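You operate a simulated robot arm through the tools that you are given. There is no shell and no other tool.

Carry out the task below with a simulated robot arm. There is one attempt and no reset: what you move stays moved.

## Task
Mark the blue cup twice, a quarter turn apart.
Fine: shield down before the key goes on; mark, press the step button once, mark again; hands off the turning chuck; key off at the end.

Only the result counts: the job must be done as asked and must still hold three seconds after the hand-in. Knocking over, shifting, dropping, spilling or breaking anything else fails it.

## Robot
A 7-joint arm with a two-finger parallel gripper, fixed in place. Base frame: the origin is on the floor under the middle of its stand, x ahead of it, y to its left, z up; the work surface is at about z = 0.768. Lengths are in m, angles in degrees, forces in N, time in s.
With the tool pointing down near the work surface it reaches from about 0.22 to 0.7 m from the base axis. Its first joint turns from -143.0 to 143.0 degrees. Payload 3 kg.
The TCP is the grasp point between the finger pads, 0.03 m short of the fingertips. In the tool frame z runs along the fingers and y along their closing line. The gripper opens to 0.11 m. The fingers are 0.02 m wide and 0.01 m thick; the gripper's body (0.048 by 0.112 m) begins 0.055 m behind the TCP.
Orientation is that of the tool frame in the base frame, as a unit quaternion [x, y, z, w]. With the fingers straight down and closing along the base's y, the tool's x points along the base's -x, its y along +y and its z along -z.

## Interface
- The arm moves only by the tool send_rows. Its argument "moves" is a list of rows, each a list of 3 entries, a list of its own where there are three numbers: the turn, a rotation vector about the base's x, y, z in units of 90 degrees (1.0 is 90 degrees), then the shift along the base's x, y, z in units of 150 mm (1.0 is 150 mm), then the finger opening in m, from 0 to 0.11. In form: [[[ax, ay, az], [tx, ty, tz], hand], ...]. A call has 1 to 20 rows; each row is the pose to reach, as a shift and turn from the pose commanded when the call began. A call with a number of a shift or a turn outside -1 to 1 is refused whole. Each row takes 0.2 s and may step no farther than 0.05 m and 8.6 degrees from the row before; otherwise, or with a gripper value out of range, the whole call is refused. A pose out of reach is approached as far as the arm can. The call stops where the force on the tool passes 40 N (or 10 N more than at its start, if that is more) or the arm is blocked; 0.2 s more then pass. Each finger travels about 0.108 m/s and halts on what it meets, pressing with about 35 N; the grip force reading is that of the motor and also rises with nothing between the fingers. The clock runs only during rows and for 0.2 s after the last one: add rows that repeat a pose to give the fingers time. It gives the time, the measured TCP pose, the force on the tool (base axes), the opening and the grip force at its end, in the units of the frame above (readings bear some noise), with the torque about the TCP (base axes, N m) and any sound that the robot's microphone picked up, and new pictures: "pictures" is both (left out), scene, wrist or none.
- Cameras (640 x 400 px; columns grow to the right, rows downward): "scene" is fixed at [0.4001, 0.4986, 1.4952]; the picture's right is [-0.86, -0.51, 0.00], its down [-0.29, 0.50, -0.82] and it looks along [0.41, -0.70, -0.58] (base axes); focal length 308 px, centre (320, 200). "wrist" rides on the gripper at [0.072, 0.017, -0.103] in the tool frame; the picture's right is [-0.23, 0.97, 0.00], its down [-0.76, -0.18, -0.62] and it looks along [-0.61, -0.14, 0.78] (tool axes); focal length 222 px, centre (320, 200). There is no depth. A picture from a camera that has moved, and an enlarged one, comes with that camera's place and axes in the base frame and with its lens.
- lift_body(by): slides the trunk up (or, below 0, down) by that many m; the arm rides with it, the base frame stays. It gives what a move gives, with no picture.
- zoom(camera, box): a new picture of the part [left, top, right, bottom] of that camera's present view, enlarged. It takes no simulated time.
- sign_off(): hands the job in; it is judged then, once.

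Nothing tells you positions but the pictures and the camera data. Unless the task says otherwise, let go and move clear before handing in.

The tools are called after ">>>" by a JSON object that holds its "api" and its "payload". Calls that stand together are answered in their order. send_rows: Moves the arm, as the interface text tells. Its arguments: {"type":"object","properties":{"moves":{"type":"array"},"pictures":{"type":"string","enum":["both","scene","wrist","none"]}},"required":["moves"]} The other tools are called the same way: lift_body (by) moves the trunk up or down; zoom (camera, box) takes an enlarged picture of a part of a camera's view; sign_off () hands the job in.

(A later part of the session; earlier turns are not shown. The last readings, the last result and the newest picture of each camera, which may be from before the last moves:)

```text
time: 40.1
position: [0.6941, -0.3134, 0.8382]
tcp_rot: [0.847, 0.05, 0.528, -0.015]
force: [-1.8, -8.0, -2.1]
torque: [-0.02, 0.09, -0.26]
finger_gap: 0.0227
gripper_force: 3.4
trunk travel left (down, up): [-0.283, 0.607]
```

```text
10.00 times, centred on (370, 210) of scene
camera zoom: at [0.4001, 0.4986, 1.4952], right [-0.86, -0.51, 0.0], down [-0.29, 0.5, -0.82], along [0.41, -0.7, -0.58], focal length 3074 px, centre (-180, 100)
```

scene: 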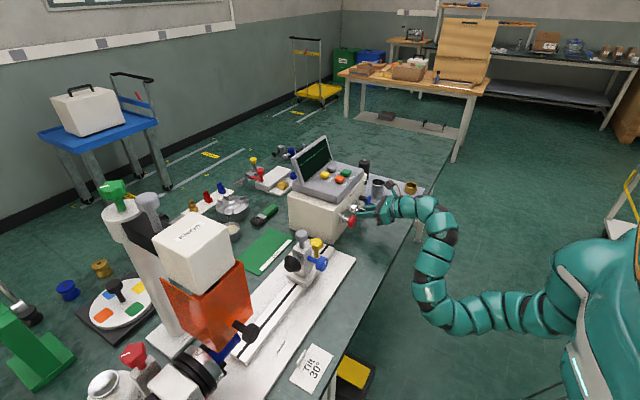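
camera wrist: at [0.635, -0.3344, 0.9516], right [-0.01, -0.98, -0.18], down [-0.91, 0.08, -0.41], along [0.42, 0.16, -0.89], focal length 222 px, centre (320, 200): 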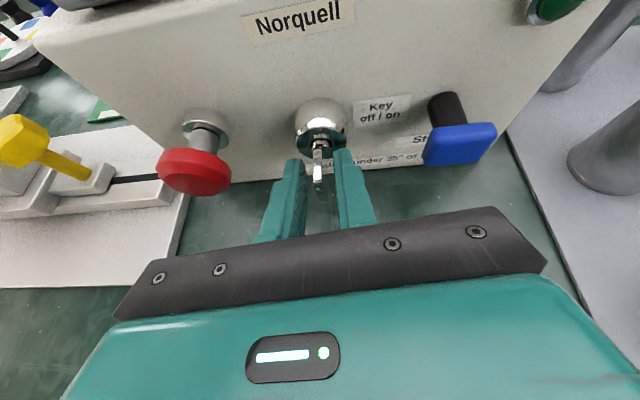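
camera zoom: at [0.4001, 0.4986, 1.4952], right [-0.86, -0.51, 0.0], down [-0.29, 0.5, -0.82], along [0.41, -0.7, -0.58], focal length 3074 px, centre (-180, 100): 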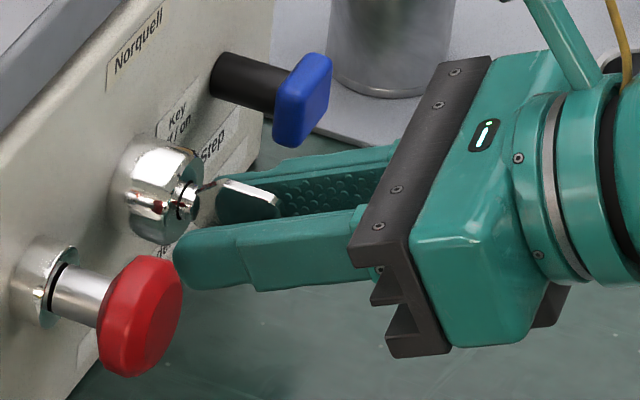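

The torque pattern puts the contact right at the fingertips (x≈0.727), i.e. against the collar behind the key bow, not the bow itself. I'll reopen slightly, back off 9 mm, and close on the bow only.

>>> {"api": "send_rows", "payload": {"moves": [[[0, 0, 0], [0, 0, 0], 0.035], [[0, 0, 0], [-0.06, -0.004, 0.01], 0.035], [[0, 0, 0], [-0.06, -0.004, 0.01], 0.02], [[0, 0, 0], [-0.06, -0.004, 0.01], 0.01], [[0, 0, 0], [-0.06, -0.004, 0.01], 0.01]]}}

>>> {"api": "zoom", "payload": {"camera": "wrist", "box": [280, 120, 360, 200]}}

```text
time: 41.3
position: [0.6855, -0.3136, 0.8404]
tcp_rot: [0.847, 0.05, 0.529, -0.014]
force: [1.5, -9.0, 1.1]
torque: [-0.03, 0.01, -0.23]
finger_gap: 0.014
gripper_force: 3.4
trunk travel left (down, up): [-0.283, 0.607]
camera wrist: at [0.6261, -0.3339, 0.9538], right [0.0, -0.98, -0.18], down [-0.91, 0.08, -0.41], along [0.42, 0.16, -0.89], focal length 222 px, centre (320, 200)
```

scene: 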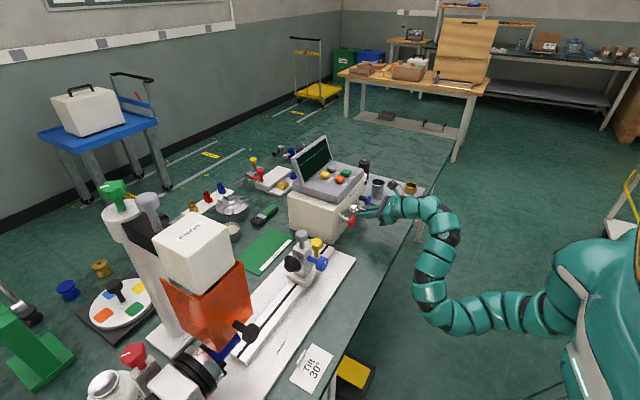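
wrist: 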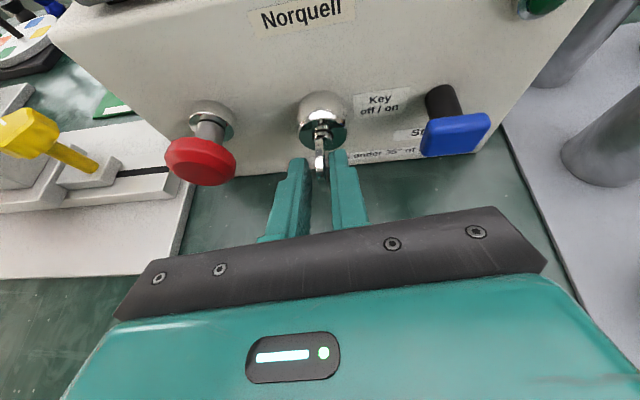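

```text
5.00 times, centred on (320, 160) of wrist
camera zoom: at [0.6261, -0.3339, 0.9538], right [0.0, -0.98, -0.18], down [-0.91, 0.08, -0.41], along [0.42, 0.16, -0.89], focal length 1111 px, centre (320, 400)
```

zoom: 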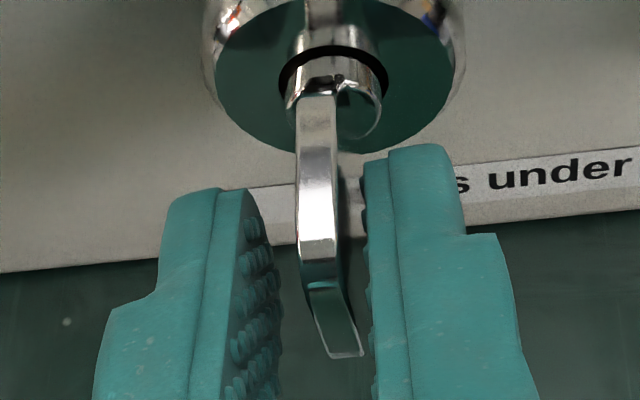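

The right pad is on the bow already (contact now at x≈0.711). Closing fully so the left pad meets it too.

>>> {"api": "send_rows", "payload": {"moves": [[[0, 0, 0], [0, 0, 0], 0.005], [[0, 0, 0], [0, 0, 0], 0.0], [[0, 0, 0], [0, 0, 0], 0.0], [[0, 0, 0], [0, 0, 0], 0.0]], "pictures": "wrist"}}

>>> {"api": "zoom", "payload": {"camera": "wrist", "box": [280, 120, 360, 200]}}

```text
time: 42.3
position: [0.6849, -0.317, 0.8397]
tcp_rot: [0.847, 0.047, 0.529, -0.013]
force: [6.2, -28.2, 6.2]
torque: [0.21, 0.35, -1.7]
finger_gap: 0.008
gripper_force: 45.2
trunk travel left (down, up): [-0.283, 0.607]
camera wrist: at [0.6256, -0.3363, 0.9534], right [-0.01, -0.98, -0.18], down [-0.91, 0.08, -0.41], along [0.42, 0.16, -0.89], focal length 222 px, centre (320, 200)
```

wrist: 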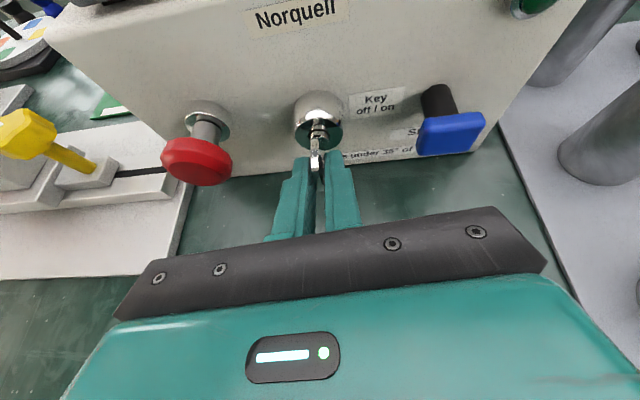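

```text
5.00 times, centred on (320, 160) of wrist
camera zoom: at [0.6256, -0.3363, 0.9534], right [-0.01, -0.98, -0.18], down [-0.91, 0.08, -0.41], along [0.42, 0.16, -0.89], focal length 1111 px, centre (320, 400)
```

zoom: 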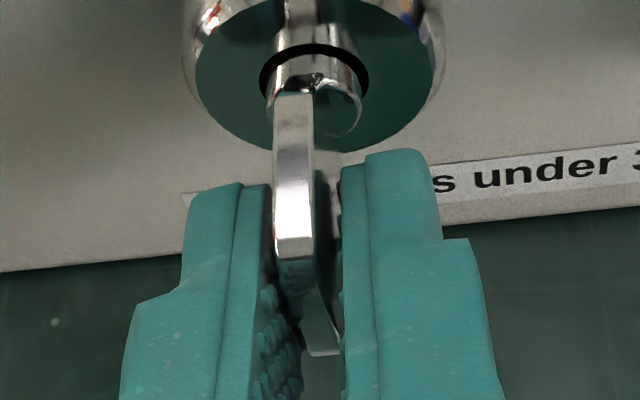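

Gripped (8 mm gap), but the tool is being pulled 3 mm toward −y with some yaw twist – I had not compensated the yaw offset. Easing the command toward the key's own line to take out that side load.

>>> {"api": "send_rows", "payload": {"moves": [[[0, 0, -0.015], [0, -0.01, 0], 0.0], [[0, 0, -0.03], [0, -0.018, 0], 0.0], [[0, 0, -0.03], [0, -0.018, 0], 0.0]], "pictures": "none"}}

```text
time: 43.1
position: [0.6857, -0.3162, 0.8397]
tcp_rot: [0.848, 0.031, 0.529, -0.003]
force: [-7.2, -14.1, 2.1]
torque: [0.32, -0.01, -1.4]
finger_gap: 0.0069
gripper_force: 45.3
trunk travel left (down, up): [-0.283, 0.607]
```

>>> {"api": "send_rows", "payload": {"moves": [[[0, 0, -0.02], [0, -0.005, 0], 0.0], [[0, 0, -0.04], [0, -0.01, 0], 0.0], [[0, 0, -0.04], [0, -0.01, 0], 0.0]], "pictures": "wrist"}}

>>> {"api": "zoom", "payload": {"camera": "wrist", "box": [280, 120, 360, 200]}}

```text
time: 43.9
position: [0.6844, -0.3151, 0.8406]
tcp_rot: [0.849, 0.006, 0.529, 0.013]
force: [-15.0, 2.0, -4.3]
torque: [1.09, 0.03, 0.75]
finger_gap: 0.0062
gripper_force: 45.3
trunk travel left (down, up): [-0.283, 0.607]
camera wrist: at [0.6244, -0.3286, 0.9536], right [-0.11, -0.98, -0.18], down [-0.89, 0.17, -0.41], along [0.43, 0.11, -0.89], focal length 222 px, centre (320, 200)
```

wrist: 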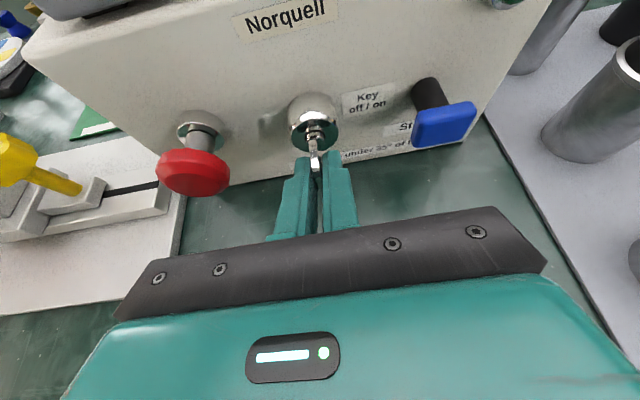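

```text
5.00 times, centred on (320, 160) of wrist
camera zoom: at [0.6244, -0.3286, 0.9536], right [-0.11, -0.98, -0.18], down [-0.89, 0.17, -0.41], along [0.43, 0.11, -0.89], focal length 1111 px, centre (320, 400)
```

zoom: 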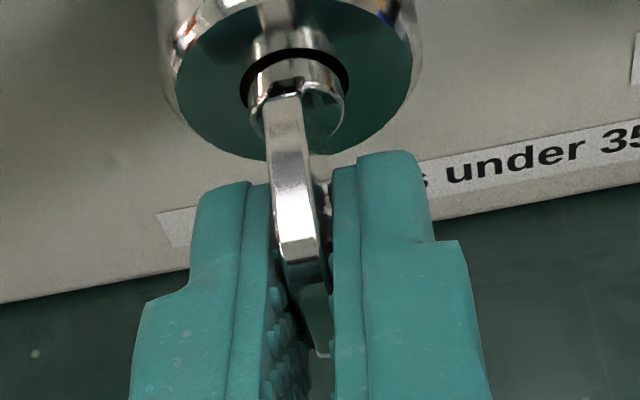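

Side load is gone; slight residual roll/yaw remains. I'll correct those and try a small clockwise turn (about +x) of ~8° about the key axis to feel whether that's the free direction.

>>> {"api": "send_rows", "payload": {"moves": [[[0.018, 0, 0.012], [0, 0, 0], 0.0], [[0.06, 0, 0.012], [0, -0.003, 0], 0.0], [[0.11, 0, 0.012], [0, -0.008, -0.001], 0.0], [[0.11, 0, 0.012], [0, -0.008, -0.001], 0.0]], "pictures": "wrist"}}

>>> {"api": "zoom", "payload": {"camera": "wrist", "box": [280, 120, 360, 200]}}

```text
time: 44.9
position: [0.6854, -0.3162, 0.8389]
tcp_rot: [0.847, -0.033, 0.527, -0.064]
force: [-22.4, 19.5, -16.3]
torque: [0.09, 0.27, -0.72]
finger_gap: 0.0058
gripper_force: 45.1
trunk travel left (down, up): [-0.283, 0.607]
camera wrist: at [0.625, -0.3496, 0.9496], right [-0.09, -0.94, -0.34], down [-0.9, 0.22, -0.38], along [0.43, 0.27, -0.86], focal length 222 px, centre (320, 200)
```

wrist: 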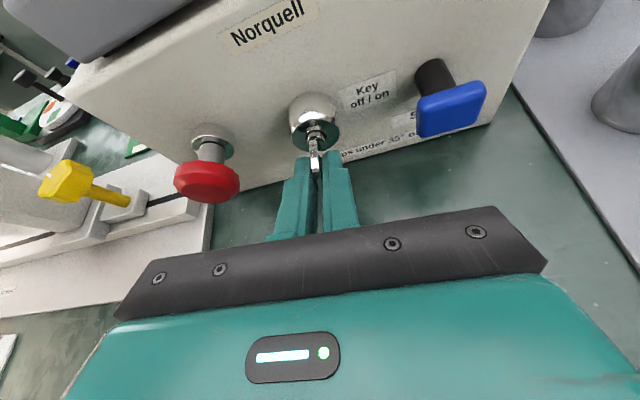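

```text
5.00 times, centred on (320, 160) of wrist
camera zoom: at [0.625, -0.3496, 0.9496], right [-0.09, -0.94, -0.34], down [-0.9, 0.22, -0.38], along [0.43, 0.27, -0.86], focal length 1111 px, centre (320, 400)
```

zoom: 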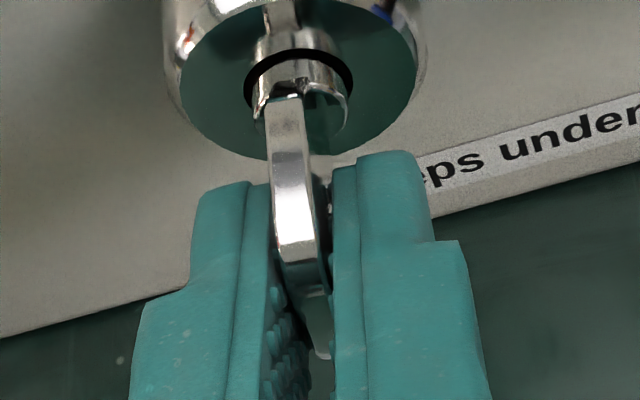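

The key turned with the fingers at almost no torque: clockwise is the free direction. Trimming the position toward where the key pulls, then turning on another 25° about the key axis.

>>> {"api": "send_rows", "payload": {"moves": [[[0.0, 0, 0], [-0.012, 0.0133, -0.01], 0.0], [[0.07, 0, 0], [-0.012, 0.008, -0.012], 0.0], [[0.14, 0, 0], [-0.012, 0.002, -0.014], 0.0], [[0.21, 0, 0], [-0.012, -0.004, -0.016], 0.0], [[0.278, 0, 0], [-0.012, -0.009, -0.018], 0.0]], "pictures": "wrist"}}

>>> {"api": "zoom", "payload": {"camera": "wrist", "box": [280, 120, 360, 200]}}

```text
time: 46.2
position: [0.6901, -0.316, 0.8375]
tcp_rot: [0.835, -0.061, 0.528, -0.142]
force: [-108.9, 28.8, 24.5]
torque: [0.09, 0.46, -1.05]
finger_gap: 0.0073
gripper_force: 45.5
out of reach, approached as far as the arm can: row 2, 3, 4, 5
trunk travel left (down, up): [-0.283, 0.607]
stopped in row 5: the force on the tool passed its limit at 174 N (the readings are from after the stop); the commanded pose is now the measured one
camera wrist: at [0.6302, -0.3691, 0.9392], right [-0.05, -0.87, -0.49], down [-0.9, 0.25, -0.36], along [0.43, 0.42, -0.8], focal length 222 px, centre (320, 200)
```

wrist: 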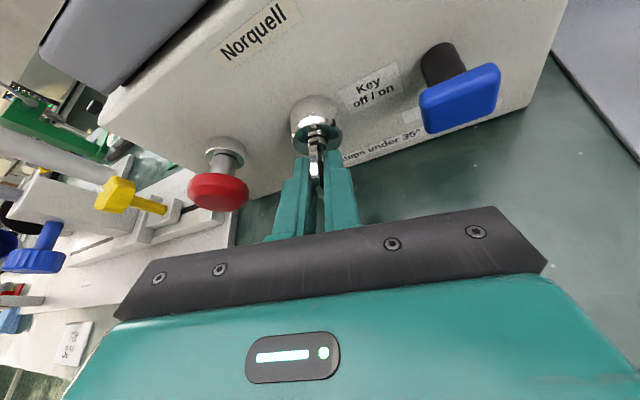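

```text
5.00 times, centred on (320, 160) of wrist
camera zoom: at [0.6302, -0.3691, 0.9392], right [-0.05, -0.87, -0.49], down [-0.9, 0.25, -0.36], along [0.43, 0.42, -0.8], focal length 1111 px, centre (320, 400)
```

zoom: 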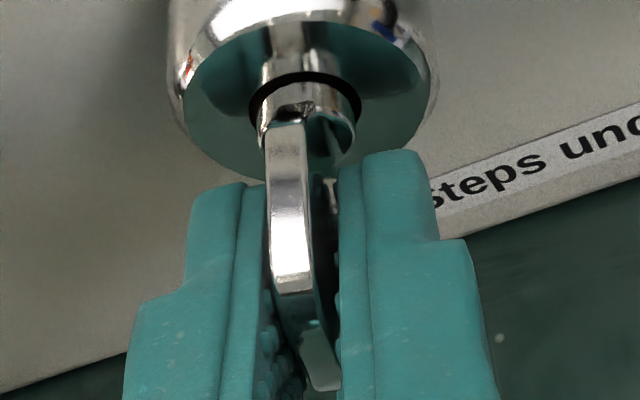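

The arm ran into its reach limit mid-turn and pushed forward hard (peak 174 N) – I must unload at once. Opening the fingers and backing off along the tool.

>>> {"api": "send_rows", "payload": {"moves": [[[0, 0, 0], [-0.02, 0, 0.0], 0.03], [[0, 0, 0], [-0.05, -0.005, 0.01], 0.04], [[0, 0, 0], [-0.1, -0.01, 0.03], 0.05]]}}

>>> {"api": "zoom", "payload": {"camera": "wrist", "box": [240, 80, 400, 220]}}

>>> {"api": "zoom", "payload": {"camera": "scene", "box": [260, 120, 440, 240]}}

```text
time: 46.6
position: [0.6901, -0.3125, 0.8384]
tcp_rot: [0.835, -0.058, 0.528, -0.146]
force: [-146.4, 40.8, 8.9]
torque: [0.15, 0.61, 0.44]
finger_gap: 0.0156
gripper_force: 0.1
out of reach, approached as far as the arm can: row 1, 2
trunk travel left (down, up): [-0.283, 0.607]
stopped in row 2: the force on the tool passed its limit at 131 N (the readings are from after the stop); the commanded pose is now the measured one
camera wrist: at [0.6307, -0.3672, 0.9398], right [-0.04, -0.87, -0.49], down [-0.9, 0.25, -0.35], along [0.43, 0.43, -0.79], focal length 222 px, centre (320, 200)
```

scene: 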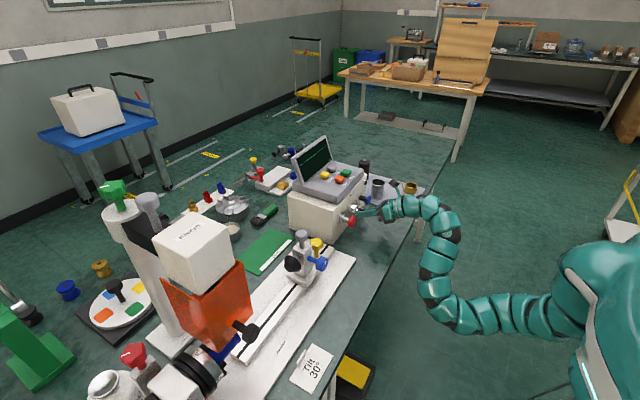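
wrist: 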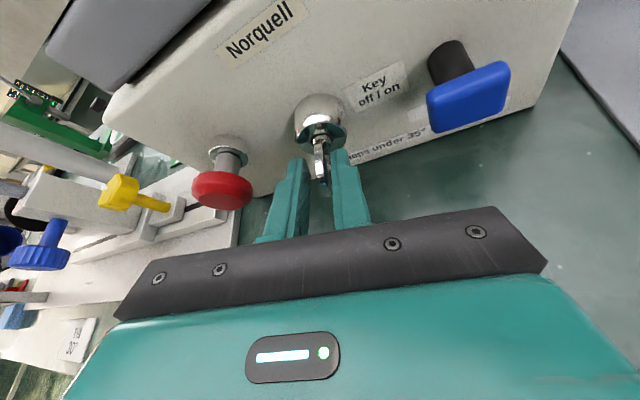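

```text
2.86 times, centred on (320, 150) of wrist
camera zoom: at [0.6307, -0.3672, 0.9398], right [-0.04, -0.87, -0.49], down [-0.9, 0.25, -0.35], along [0.43, 0.43, -0.79], focal length 635 px, centre (320, 343)
```

zoom: 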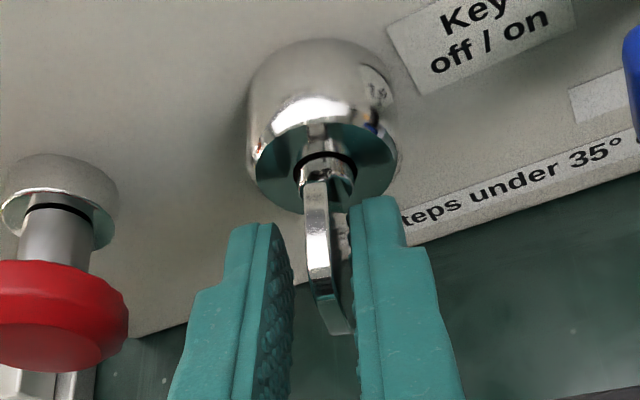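

```text
3.33 times, centred on (350, 180) of scene
camera zoom: at [0.4001, 0.4986, 1.4952], right [-0.86, -0.51, 0.0], down [-0.29, 0.5, -0.82], along [0.41, -0.7, -0.58], focal length 1025 px, centre (220, 267)
```

zoom: 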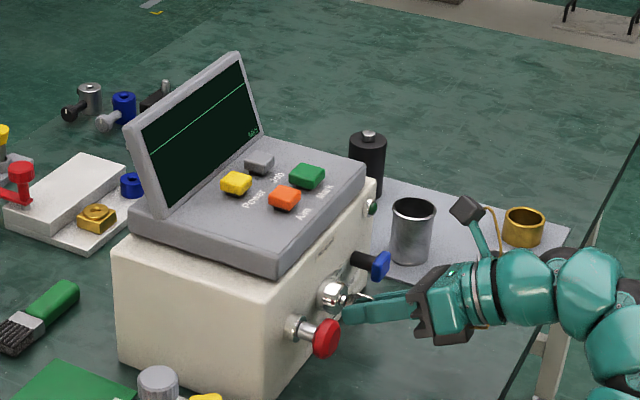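

The scene shows the console has not moved, but a fingertip is still pressed against the lock barrel because the arm is beyond its joint range in this roll. Rolling back to the earlier (reachable) orientation while retreating.

>>> {"api": "send_rows", "payload": {"moves": [[[-0.09, 0, 0], [-0.01, 0, 0.01], 0.03], [[-0.18, 0, 0], [-0.04, 0, 0.02], 0.04], [[-0.27, 0, 0], [-0.08, 0, 0.03], 0.05], [[-0.34, 0, 0], [-0.15, 0, 0.05], 0.05]]}}

```text
time: 47.6
position: [0.6774, -0.3209, 0.8364]
tcp_rot: [0.846, 0.077, 0.521, 0.084]
force: [0.9, 0.8, 0.2]
torque: [-0.03, -0.01, 0.01]
finger_gap: 0.0499
gripper_force: 0.0
trunk travel left (down, up): [-0.283, 0.607]
camera wrist: at [0.6179, -0.3148, 0.951], right [-0.06, -1.0, 0.02], down [-0.9, 0.04, -0.43], along [0.42, -0.04, -0.9], focal length 222 px, centre (320, 200)
```

scene: 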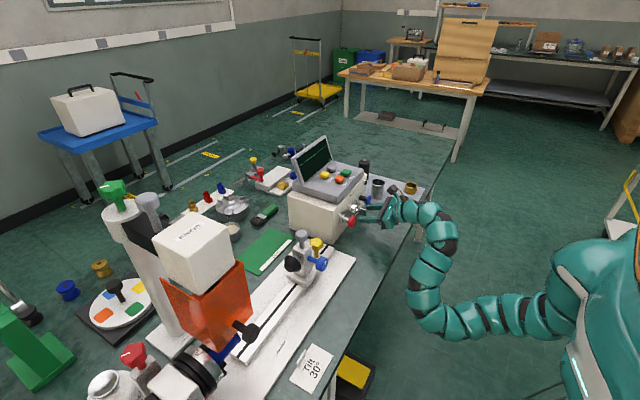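
wrist: 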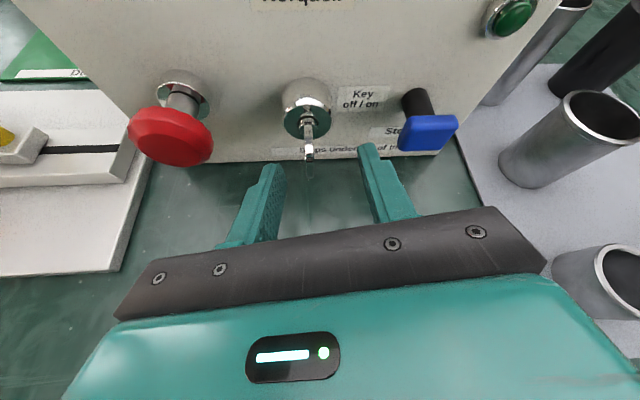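

Free of contact now. Checking the key's position and the console.

>>> {"api": "zoom", "payload": {"camera": "wrist", "box": [260, 60, 360, 190]}}

>>> {"api": "zoom", "payload": {"camera": "scene", "box": [330, 180, 390, 220]}}

>>> {"api": "zoom", "payload": {"camera": "scene", "box": [260, 120, 440, 240]}}

```text
3.08 times, centred on (310, 125) of wrist
camera zoom: at [0.6179, -0.3148, 0.951], right [-0.06, -1.0, 0.02], down [-0.9, 0.04, -0.43], along [0.42, -0.04, -0.9], focal length 684 px, centre (351, 431)
```

zoom: 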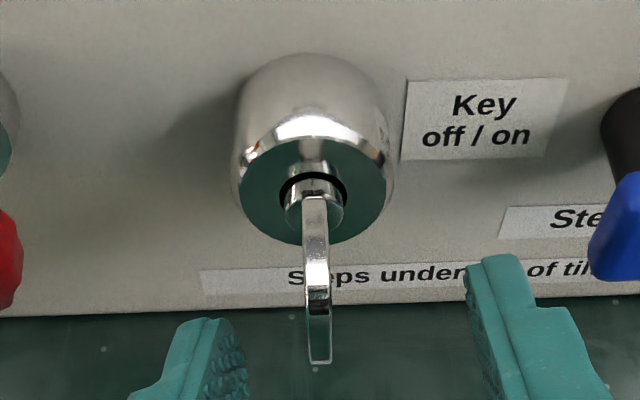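

```text
10.00 times, centred on (360, 200) of scene
camera zoom: at [0.4001, 0.4986, 1.4952], right [-0.86, -0.51, 0.0], down [-0.29, 0.5, -0.82], along [0.41, -0.7, -0.58], focal length 3074 px, centre (-80, 200)
```

zoom: 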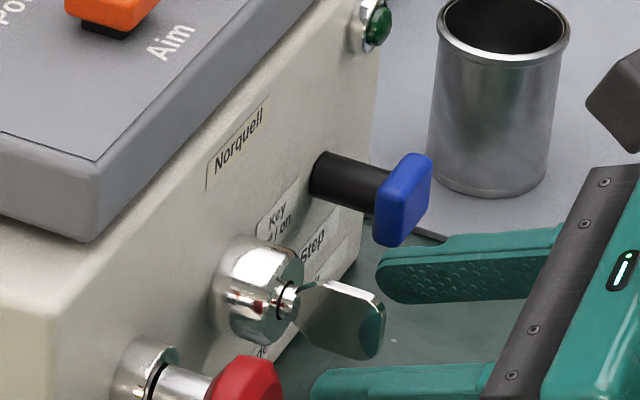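

```text
3.33 times, centred on (350, 180) of scene
camera zoom: at [0.4001, 0.4986, 1.4952], right [-0.86, -0.51, 0.0], down [-0.29, 0.5, -0.82], along [0.41, -0.7, -0.58], focal length 1025 px, centre (220, 267)
```

zoom: 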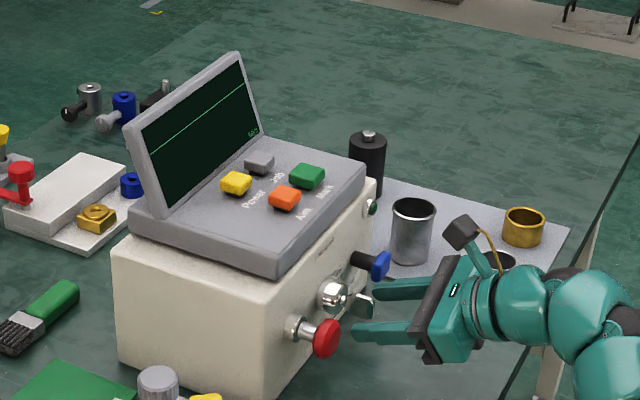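

The console and its parts are where they were, and the key has sprung back to vertical (off). Rolling with a grip runs the arm out of joint range, so instead I'll flip the key by pushing the top of its bow sideways with closed fingertips (a ~12 mm nudge to the right and down). First rise above the key, level the roll and close the fingers.

>>> {"api": "send_rows", "payload": {"moves": [[[0, 0, 0], [-0.05, 0, 0.15], 0.05], [[0, 0, 0], [-0.05, 0, 0.35], 0.05], [[0.07, 0, 0], [-0.05, 0.05, 0.4], 0.02], [[0.142, 0, 0], [-0.05, 0.1, 0.4], 0.0], [[0.142, 0, 0], [-0.05, 0.12, 0.4], 0.0]]}}

```text
time: 48.8
position: [0.6809, -0.298, 0.8864]
tcp_rot: [0.849, 0.018, 0.529, -0.01]
force: [0.3, 0.1, -0.5]
torque: [0.01, -0.02, -0.01]
finger_gap: 0.0
gripper_force: 34.6
out of reach, approached as far as the arm can: row 4, 5
trunk travel left (down, up): [-0.283, 0.607]
camera wrist: at [0.6214, -0.3157, 0.9984], right [-0.06, -0.98, -0.2], down [-0.9, 0.14, -0.41], along [0.43, 0.16, -0.89], focal length 222 px, centre (320, 200)
```

scene: 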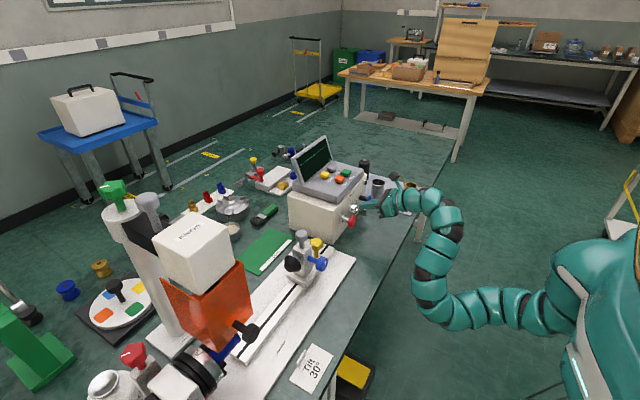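
wrist: 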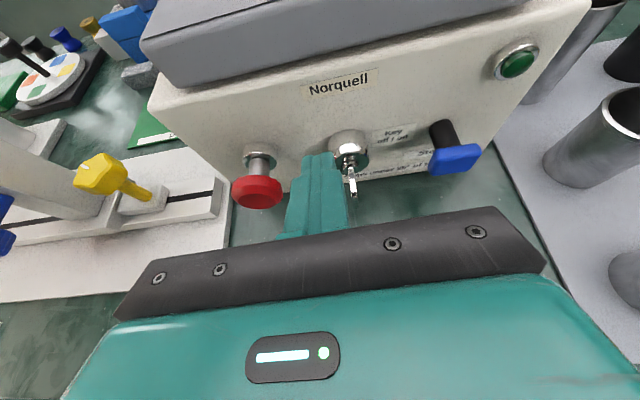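

Fingers are closed and level above-left of the key. Before pushing I want more joint slack; testing whether a higher trunk gives the arm more room at this spot (raise, then bring the tool back down).

>>> {"api": "lift_body", "payload": {"by": 0.1}}

>>> {"api": "send_rows", "payload": {"moves": [[[0, 0, 0], [0, 0, -0.2], 0.0], [[0, 0, 0], [0, 0, -0.4], 0.0], [[0, 0, 0], [0, 0, -0.6], 0.0]], "pictures": "scene"}}

```text
time: 50.1
position: [0.6818, -0.2967, 0.9856]
tcp_rot: [0.849, 0.016, 0.529, -0.008]
force: [0.2, -0.8, 0.3]
torque: [0.01, 0.02, 0.05]
finger_gap: 0.0
gripper_force: 35.5
trunk travel left (down, up): [-0.383, 0.507]
```

```text
time: 50.9
position: [0.6808, -0.2966, 0.8951]
tcp_rot: [0.849, 0.018, 0.529, -0.009]
force: [-0.5, 0.5, 0.4]
torque: [-0.02, 0.03, 0.01]
finger_gap: 0.0001
gripper_force: 35.0
trunk travel left (down, up): [-0.383, 0.507]
```

scene: 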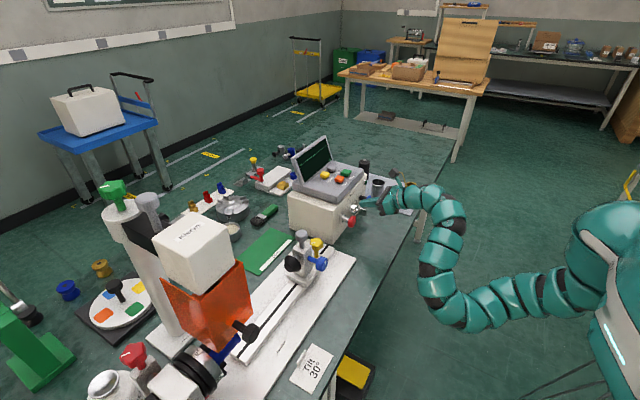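

That works: no reach warnings with the higher trunk. One more step up for additional slack.

>>> {"api": "lift_body", "payload": {"by": 0.1}}

>>> {"api": "send_rows", "payload": {"moves": [[[0, 0, 0], [-0.03, 0, -0.2], 0.0], [[0, 0, 0], [-0.07, 0, -0.4], 0.0], [[0, 0, 0], [-0.1, 0, -0.65], 0.0]], "pictures": "both"}}

```text
time: 52.3
position: [0.6813, -0.2957, 0.9961]
tcp_rot: [0.849, 0.017, 0.529, -0.009]
force: [-0.8, 0.4, -0.2]
torque: [-0.01, 0.01, -0.01]
finger_gap: 0.0
gripper_force: 34.8
trunk travel left (down, up): [-0.483, 0.407]
```

```text
time: 53.1
position: [0.6773, -0.2928, 0.9438]
tcp_rot: [0.851, 0.019, 0.524, -0.009]
force: [-0.1, -0.5, 0.5]
torque: [0.0, 0.02, 0.01]
finger_gap: 0.0
gripper_force: 34.9
out of reach, approached as far as the arm can: row 2, 3
trunk travel left (down, up): [-0.483, 0.407]
camera wrist: at [0.6181, -0.3124, 1.0585], right [-0.06, -0.98, -0.2], down [-0.91, 0.14, -0.4], along [0.42, 0.15, -0.9], focal length 222 px, centre (320, 200)
```

scene: 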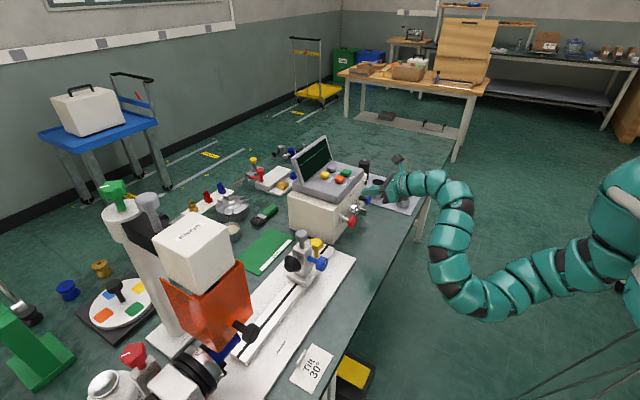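
wrist: 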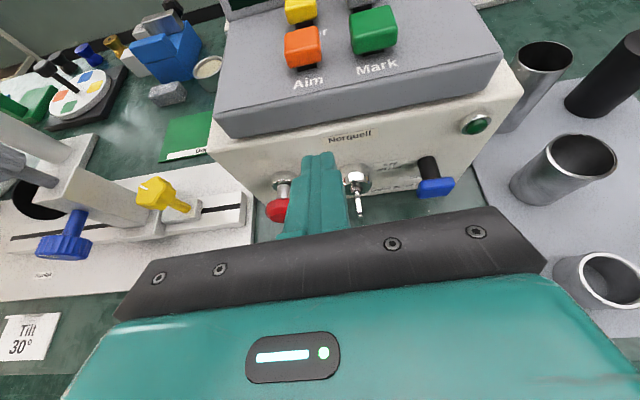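

Too high a trunk brings back a lower limit, so the sweet spot is in between. Raising the tool, then settling the trunk about 0.14 m lower.

>>> {"api": "send_rows", "payload": {"moves": [[[0, 0, 0], [0, 0, 0.25], 0.0], [[0, 0, 0], [0, 0, 0.5], 0.0]], "pictures": "none"}}

>>> {"api": "lift_body", "payload": {"by": -0.135}}

>>> {"api": "send_rows", "payload": {"moves": [[[0, 0, 0], [0, 0, 0], 0.0]], "pictures": "both"}}

```text
time: 53.7
position: [0.6754, -0.2923, 1.0199]
tcp_rot: [0.849, 0.017, 0.528, -0.009]
force: [-0.6, -0.7, -0.2]
torque: [-0.01, -0.03, 0.02]
finger_gap: 0.0
gripper_force: 34.9
trunk travel left (down, up): [-0.483, 0.407]
```

```text
time: 55.3
position: [0.6758, -0.2927, 0.8829]
tcp_rot: [0.849, 0.017, 0.529, -0.008]
force: [-0.2, 0.3, -0.8]
torque: [0.02, 0.0, 0.0]
finger_gap: 0.0
gripper_force: 35.1
trunk travel left (down, up): [-0.348, 0.542]
```

```text
time: 55.7
position: [0.6768, -0.2936, 0.884]
tcp_rot: [0.849, 0.018, 0.528, -0.01]
force: [-0.4, -0.1, 0.3]
torque: [-0.01, 0.04, 0.02]
finger_gap: 0.0003
gripper_force: 35.2
trunk travel left (down, up): [-0.348, 0.542]
camera wrist: at [0.6165, -0.3121, 0.9972], right [-0.06, -0.98, -0.2], down [-0.9, 0.14, -0.41], along [0.43, 0.16, -0.89], focal length 222 px, centre (320, 200)
```

scene: 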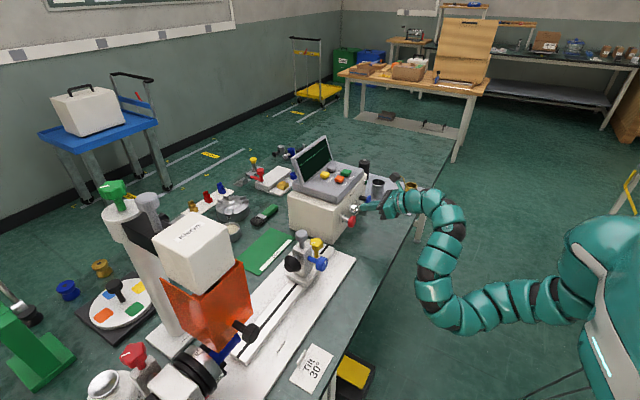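
wrist: 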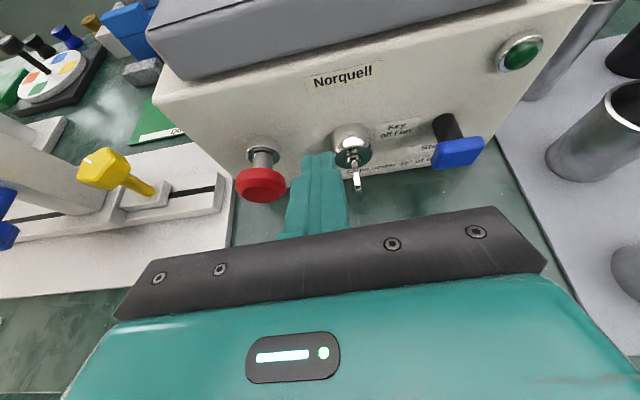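

Closed fingertips sit just left of the key. Dropping to the height of the bow's top edge, 2 mm clear of it.

>>> {"api": "send_rows", "payload": {"moves": [[[0, 0, 0], [0.02, 0, -0.08], 0.0], [[0, 0, 0], [0.041, -0.035, -0.153], 0.0]], "pictures": "wrist"}}

>>> {"api": "zoom", "payload": {"camera": "wrist", "box": [270, 100, 410, 220]}}

>>> {"api": "zoom", "payload": {"camera": "scene", "box": [330, 180, 390, 220]}}

```text
time: 56.3
position: [0.6826, -0.2981, 0.8604]
tcp_rot: [0.849, 0.018, 0.529, -0.01]
force: [-0.1, 0.2, -0.3]
torque: [0.0, -0.04, 0.01]
finger_gap: 0.0002
gripper_force: 35.1
trunk travel left (down, up): [-0.348, 0.542]
camera wrist: at [0.6227, -0.3175, 0.9742], right [-0.06, -0.98, -0.2], down [-0.9, 0.14, -0.41], along [0.43, 0.16, -0.89], focal length 222 px, centre (320, 200)
```

wrist: 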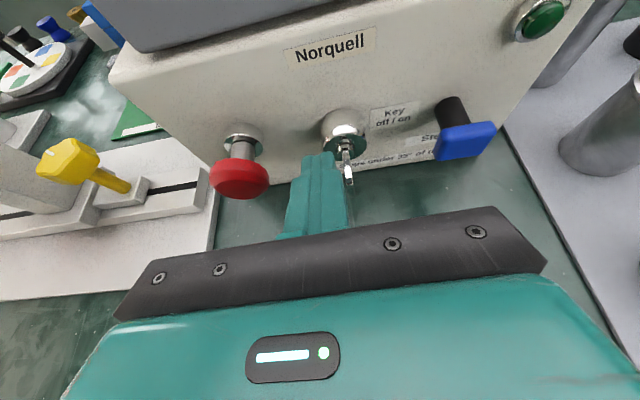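

```text
3.33 times, centred on (340, 160) of wrist
camera zoom: at [0.6227, -0.3175, 0.9742], right [-0.06, -0.98, -0.2], down [-0.9, 0.14, -0.41], along [0.43, 0.16, -0.89], focal length 740 px, centre (253, 333)
```

zoom: 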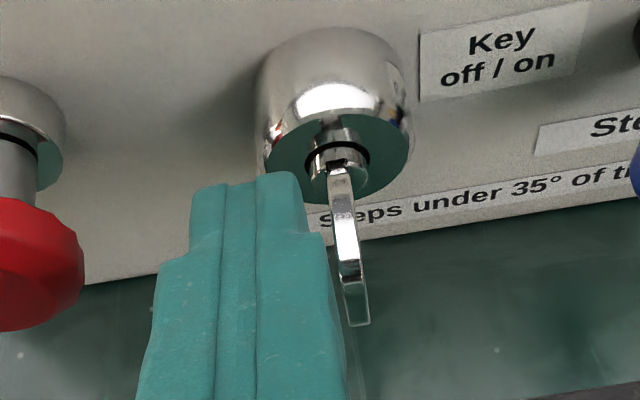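

```text
10.00 times, centred on (360, 200) of scene
camera zoom: at [0.4001, 0.4986, 1.4952], right [-0.86, -0.51, 0.0], down [-0.29, 0.5, -0.82], along [0.41, -0.7, -0.58], focal length 3074 px, centre (-80, 200)
```

zoom: 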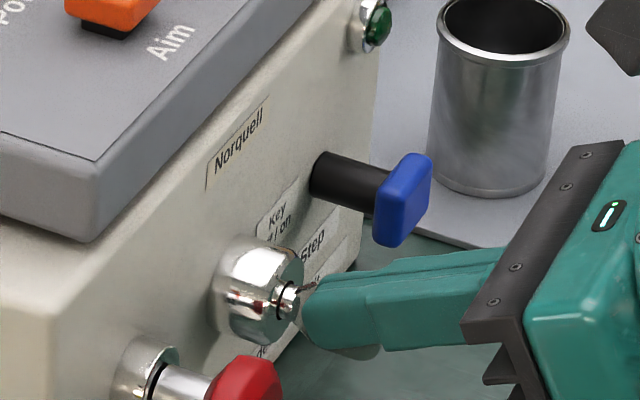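

Fingertip is alongside the upper half of the bow, with the lower half visible beneath. Pushing right (−y) with a slight drop, a few mm per step.

>>> {"api": "send_rows", "payload": {"moves": [[[0, 0, 0], [0, -0.027, 0], 0.0], [[0, 0, 0], [0, -0.053, -0.007], 0.0], [[0, 0, 0], [0, -0.08, -0.02], 0.0]], "pictures": "wrist"}}

>>> {"api": "zoom", "payload": {"camera": "wrist", "box": [270, 100, 410, 220]}}

>>> {"api": "zoom", "payload": {"camera": "scene", "box": [330, 180, 390, 220]}}

```text
time: 57.1
position: [0.6831, -0.3094, 0.8603]
tcp_rot: [0.847, 0.018, 0.531, -0.008]
force: [6.8, 4.0, 17.3]
torque: [-0.03, -0.58, 0.17]
finger_gap: 0.0
gripper_force: 35.0
trunk travel left (down, up): [-0.348, 0.542]
camera wrist: at [0.6217, -0.3281, 0.9735], right [-0.06, -0.98, -0.2], down [-0.9, 0.14, -0.41], along [0.43, 0.15, -0.89], focal length 222 px, centre (320, 200)
```

wrist: 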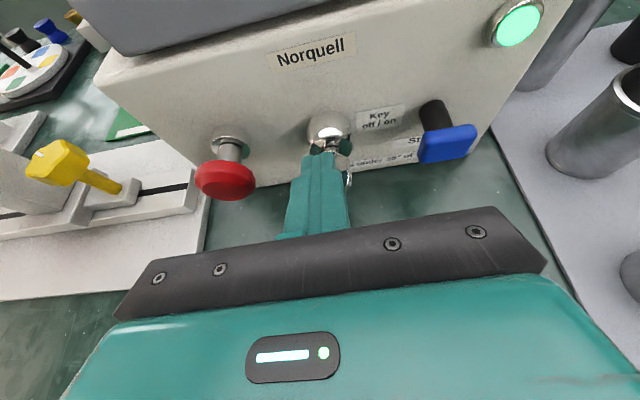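

```text
3.33 times, centred on (340, 160) of wrist
camera zoom: at [0.6217, -0.3281, 0.9735], right [-0.06, -0.98, -0.2], down [-0.9, 0.14, -0.41], along [0.43, 0.15, -0.89], focal length 740 px, centre (253, 333)
```

zoom: 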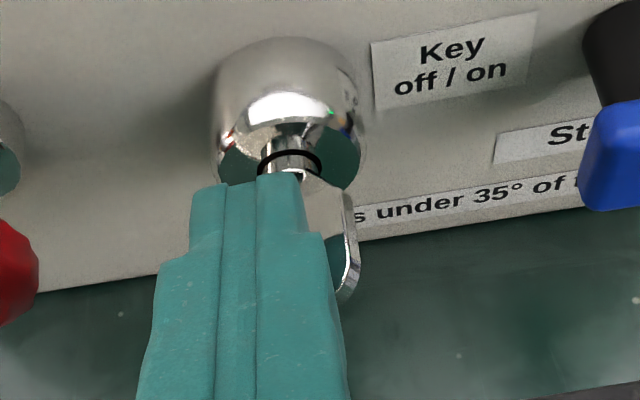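

```text
10.00 times, centred on (360, 200) of scene
camera zoom: at [0.4001, 0.4986, 1.4952], right [-0.86, -0.51, 0.0], down [-0.29, 0.5, -0.82], along [0.41, -0.7, -0.58], focal length 3074 px, centre (-80, 200)
```

zoom: 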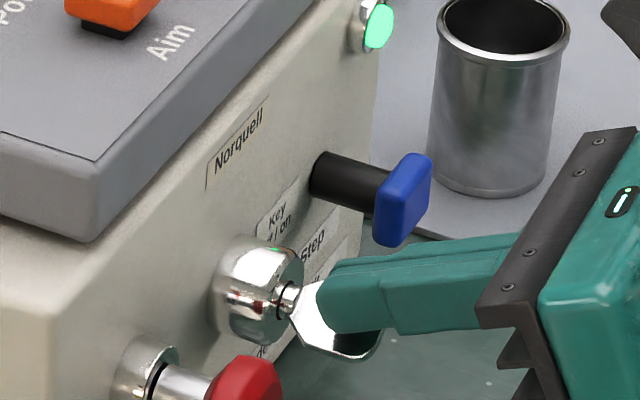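

The green lamp lit: the key has turned on (plate now flat) with the shield down. Lifting straight off to see it stays.

>>> {"api": "send_rows", "payload": {"moves": [[[0, 0, 0], [0, 0.02, 0.1], 0.0], [[0, 0, 0], [-0.02, 0.02, 0.3], 0.0]], "pictures": "both"}}

>>> {"api": "zoom", "payload": {"camera": "wrist", "box": [270, 80, 470, 220]}}

>>> {"api": "zoom", "payload": {"camera": "scene", "box": [280, 130, 390, 220]}}

```text
time: 57.7
position: [0.6798, -0.3083, 0.9035]
tcp_rot: [0.848, 0.017, 0.529, -0.008]
force: [-0.2, 0.2, 0.6]
torque: [-0.03, 0.01, 0.01]
finger_gap: 0.0003
gripper_force: 34.8
trunk travel left (down, up): [-0.348, 0.542]
camera wrist: at [0.6199, -0.3262, 1.0166], right [-0.06, -0.98, -0.2], down [-0.9, 0.14, -0.41], along [0.43, 0.15, -0.89], focal length 222 px, centre (320, 200)
```

scene: 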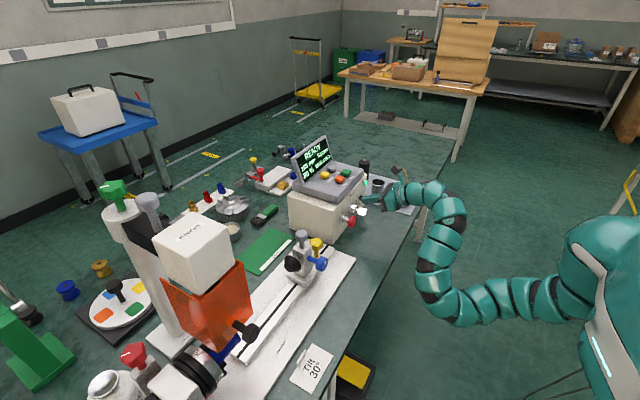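
wrist: 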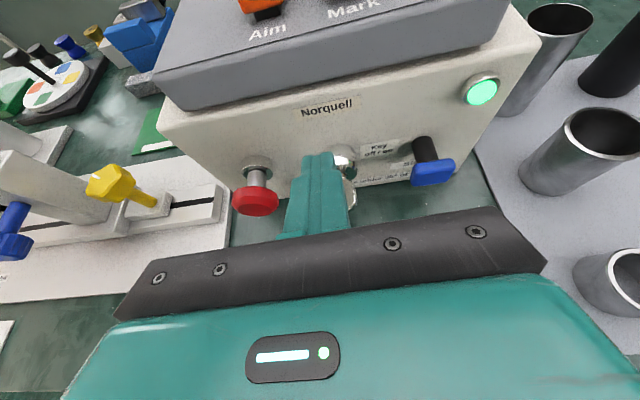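

```text
2.86 times, centred on (370, 150) of wrist
camera zoom: at [0.6199, -0.3262, 1.0166], right [-0.06, -0.98, -0.2], down [-0.9, 0.14, -0.41], along [0.43, 0.15, -0.89], focal length 635 px, centre (177, 343)
```

zoom: 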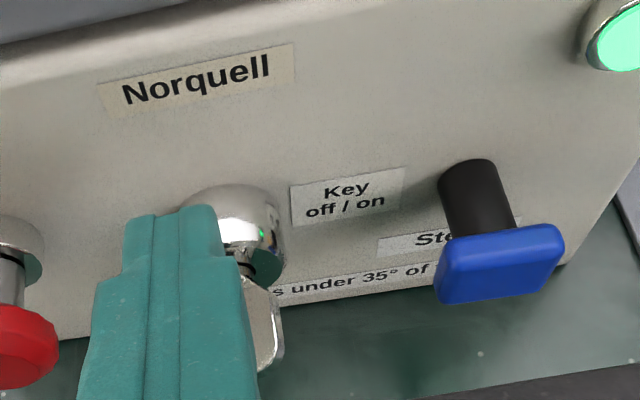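

```text
4.44 times, centred on (335, 175) of scene
camera zoom: at [0.4001, 0.4986, 1.4952], right [-0.86, -0.51, 0.0], down [-0.29, 0.5, -0.82], along [0.41, -0.7, -0.58], focal length 1366 px, centre (253, 311)
```

zoom: 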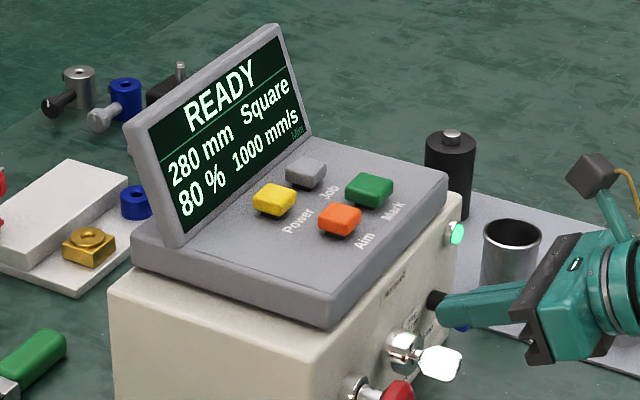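

The display reads READY and the key stays on. Next: the green Mark button at about (0.790, -0.343, 0.955). Rising clear of the console first and pitching the fingers steeper.

>>> {"api": "send_rows", "payload": {"moves": [[[0, 0.03, 0], [0, 0, 0.2], 0.0], [[0, 0.1, 0], [0, -0.05, 0.4], 0.0], [[0, 0.18, 0], [0, -0.12, 0.6], 0.0], [[0, 0.26, 0], [0, -0.18, 0.75], 0.0], [[0, 0.333, 0], [0, -0.23, 0.8], 0.0]], "pictures": "both"}}

```text
time: 58.4
position: [0.722, -0.2988, 0.9309]
tcp_rot: [0.891, 0.006, 0.453, -0.014]
force: [-56.1, -2.6, -4.3]
torque: [0.81, 0.64, -0.1]
finger_gap: 0.0001
gripper_force: 34.5
out of reach, approached as far as the arm can: row 1, 2, 3
trunk travel left (down, up): [-0.348, 0.542]
stopped in row 3: the force on the tool passed its limit at 146 N (the readings are from after the stop); the commanded pose is now the measured one
camera wrist: at [0.6821, -0.3192, 1.0519], right [-0.11, -0.97, -0.2], down [-0.96, 0.16, -0.25], along [0.27, 0.17, -0.95], focal length 222 px, centre (320, 200)
```

scene: 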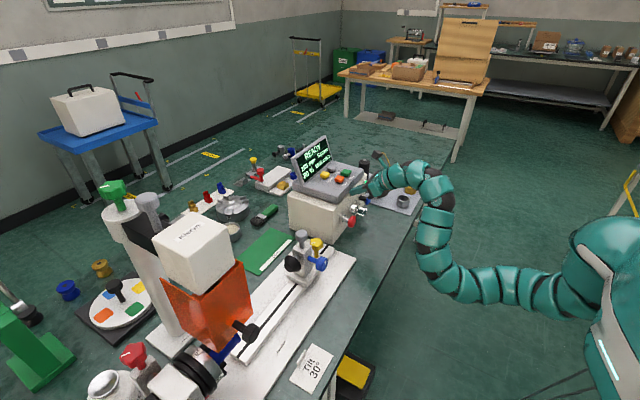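
wrist: 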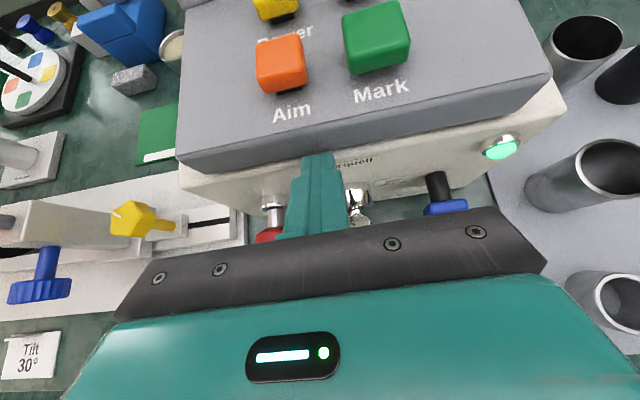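

The arm's inner-reach limit shoved the tool forward into the console face; backing straight off by reversing to the last good pose.

>>> {"api": "send_rows", "payload": {"moves": [[[0, -0.04, 0], [-0.06, -0.02, -0.05], 0.0], [[0, -0.08, 0], [-0.17, -0.04, -0.11], 0.0], [[0, -0.11, 0], [-0.28, -0.063, -0.18], 0.0]], "pictures": "both"}}

>>> {"api": "zoom", "payload": {"camera": "scene", "box": [260, 120, 440, 240]}}

```text
time: 58.6
position: [0.7221, -0.2986, 0.9315]
tcp_rot: [0.89, 0.006, 0.455, -0.015]
force: [-79.3, 6.0, 4.9]
torque: [0.12, 0.58, 0.21]
finger_gap: 0.0
gripper_force: 35.3
trunk travel left (down, up): [-0.348, 0.542]
stopped in row 1: the force on the tool passed its limit at 75 N (the readings are from after the stop); the commanded pose is now the measured one
camera wrist: at [0.6817, -0.3195, 1.0517], right [-0.11, -0.97, -0.2], down [-0.95, 0.16, -0.25], along [0.28, 0.17, -0.95], focal length 222 px, centre (320, 200)
```

scene: 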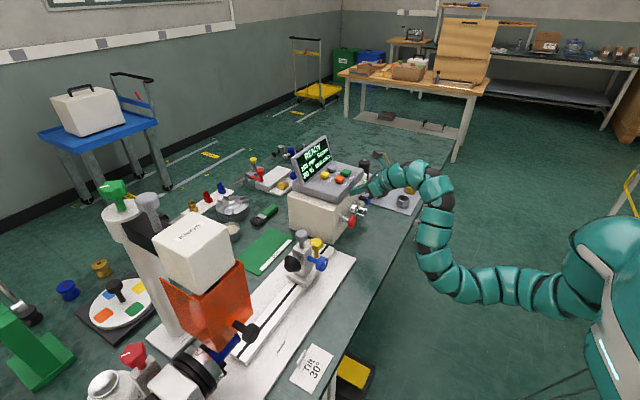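
wrist: 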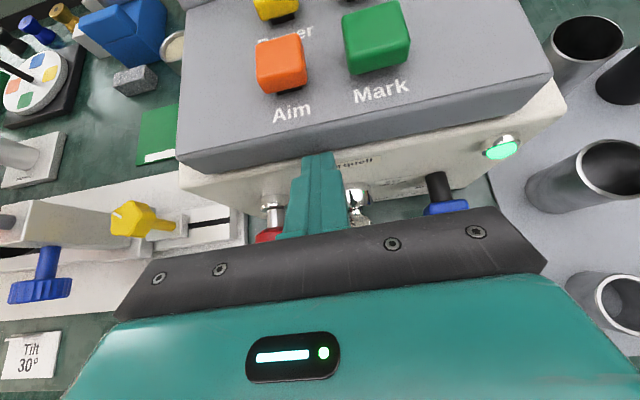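

```text
3.33 times, centred on (350, 180) of scene
camera zoom: at [0.4001, 0.4986, 1.4952], right [-0.86, -0.51, 0.0], down [-0.29, 0.5, -0.82], along [0.41, -0.7, -0.58], focal length 1025 px, centre (220, 267)
```

zoom: 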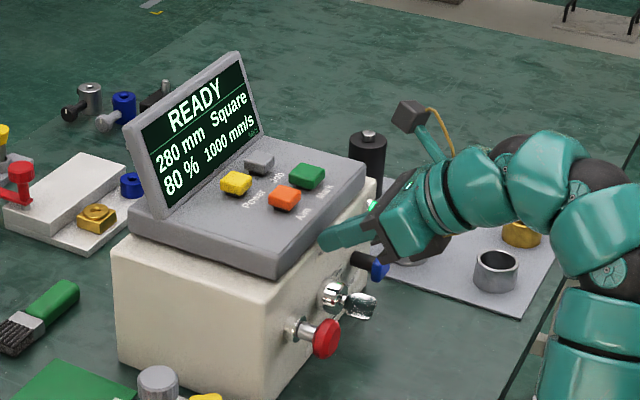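

Console hasn't moved. Retrying the retreat with a more decisive backward first step.

>>> {"api": "send_rows", "payload": {"moves": [[[0, -0.05, 0], [-0.2, -0.02, -0.08], 0.0], [[0, -0.11, 0], [-0.28, -0.063, -0.18], 0.0], [[0, -0.11, 0], [-0.28, -0.063, -0.18], 0.0]], "pictures": "both"}}

```text
time: 59.5
position: [0.6896, -0.3068, 0.8964]
tcp_rot: [0.849, 0.01, 0.529, -0.015]
force: [0.1, -0.9, 0.1]
torque: [-0.01, -0.01, 0.01]
finger_gap: 0.0
gripper_force: 35.4
trunk travel left (down, up): [-0.348, 0.542]
camera wrist: at [0.6287, -0.3277, 1.0101], right [-0.07, -0.97, -0.22], down [-0.9, 0.16, -0.41], along [0.43, 0.17, -0.89], focal length 222 px, centre (320, 200)
```

scene: 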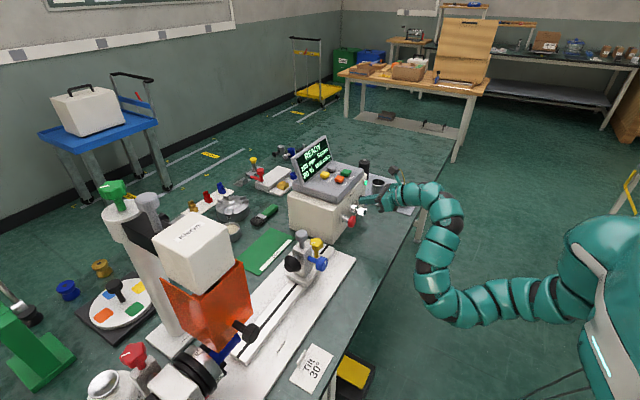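
wrist: 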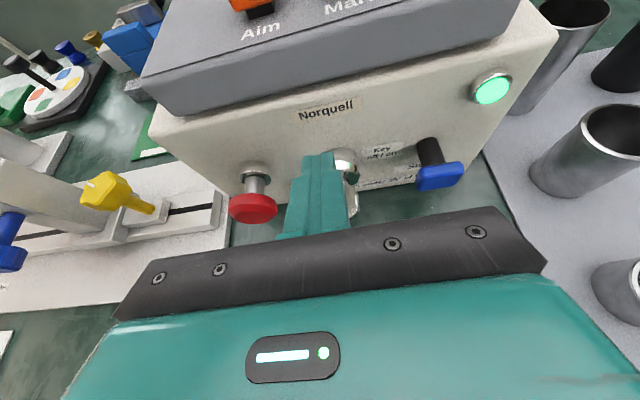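

Clear again, key still on, display READY. From now on I'll use the trunk for vertical moves and keep this proven tool pitch. Raising the trunk so the fingers clear the console lid.

>>> {"api": "lift_body", "payload": {"by": 0.125}}

>>> {"api": "send_rows", "payload": {"moves": [[[0, 0, 0], [0.0, -0.1, 0], 0.0], [[0, 0, 0], [0.0, -0.24, 0], 0.0]], "pictures": "both"}}

```text
time: 61.0
position: [0.6888, -0.3083, 1.0225]
tcp_rot: [0.848, 0.009, 0.529, -0.015]
force: [0.0, 0.0, 0.4]
torque: [0.02, -0.02, 0.0]
finger_gap: 0.0
gripper_force: 35.3
trunk travel left (down, up): [-0.473, 0.417]
```

```text
time: 61.6
position: [0.6888, -0.3428, 1.0237]
tcp_rot: [0.849, 0.008, 0.529, -0.014]
force: [0.3, -0.4, -0.1]
torque: [0.03, 0.02, -0.02]
finger_gap: 0.0
gripper_force: 35.1
trunk travel left (down, up): [-0.473, 0.417]
camera wrist: at [0.6284, -0.3642, 1.1357], right [-0.07, -0.97, -0.22], down [-0.9, 0.16, -0.41], along [0.43, 0.17, -0.89], focal length 222 px, centre (320, 200)
```

scene: 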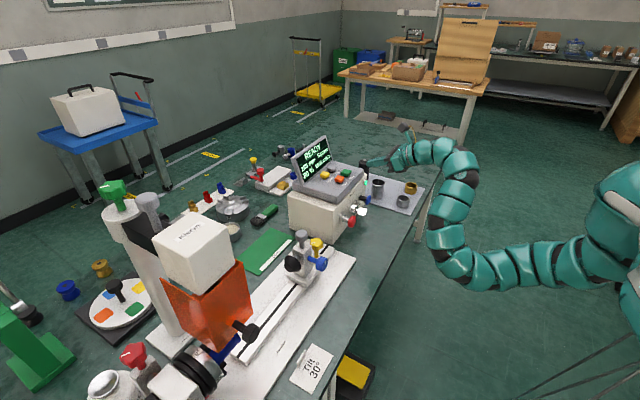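
wrist: 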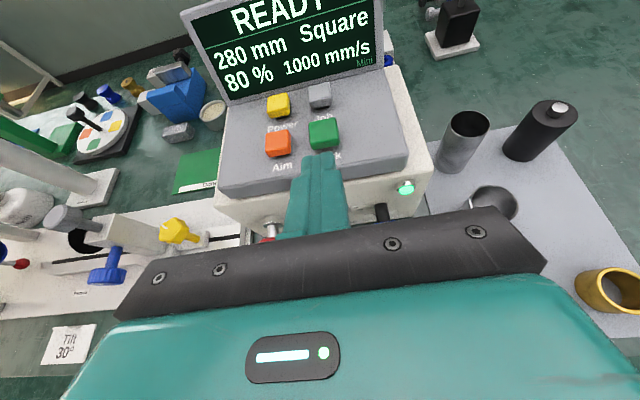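

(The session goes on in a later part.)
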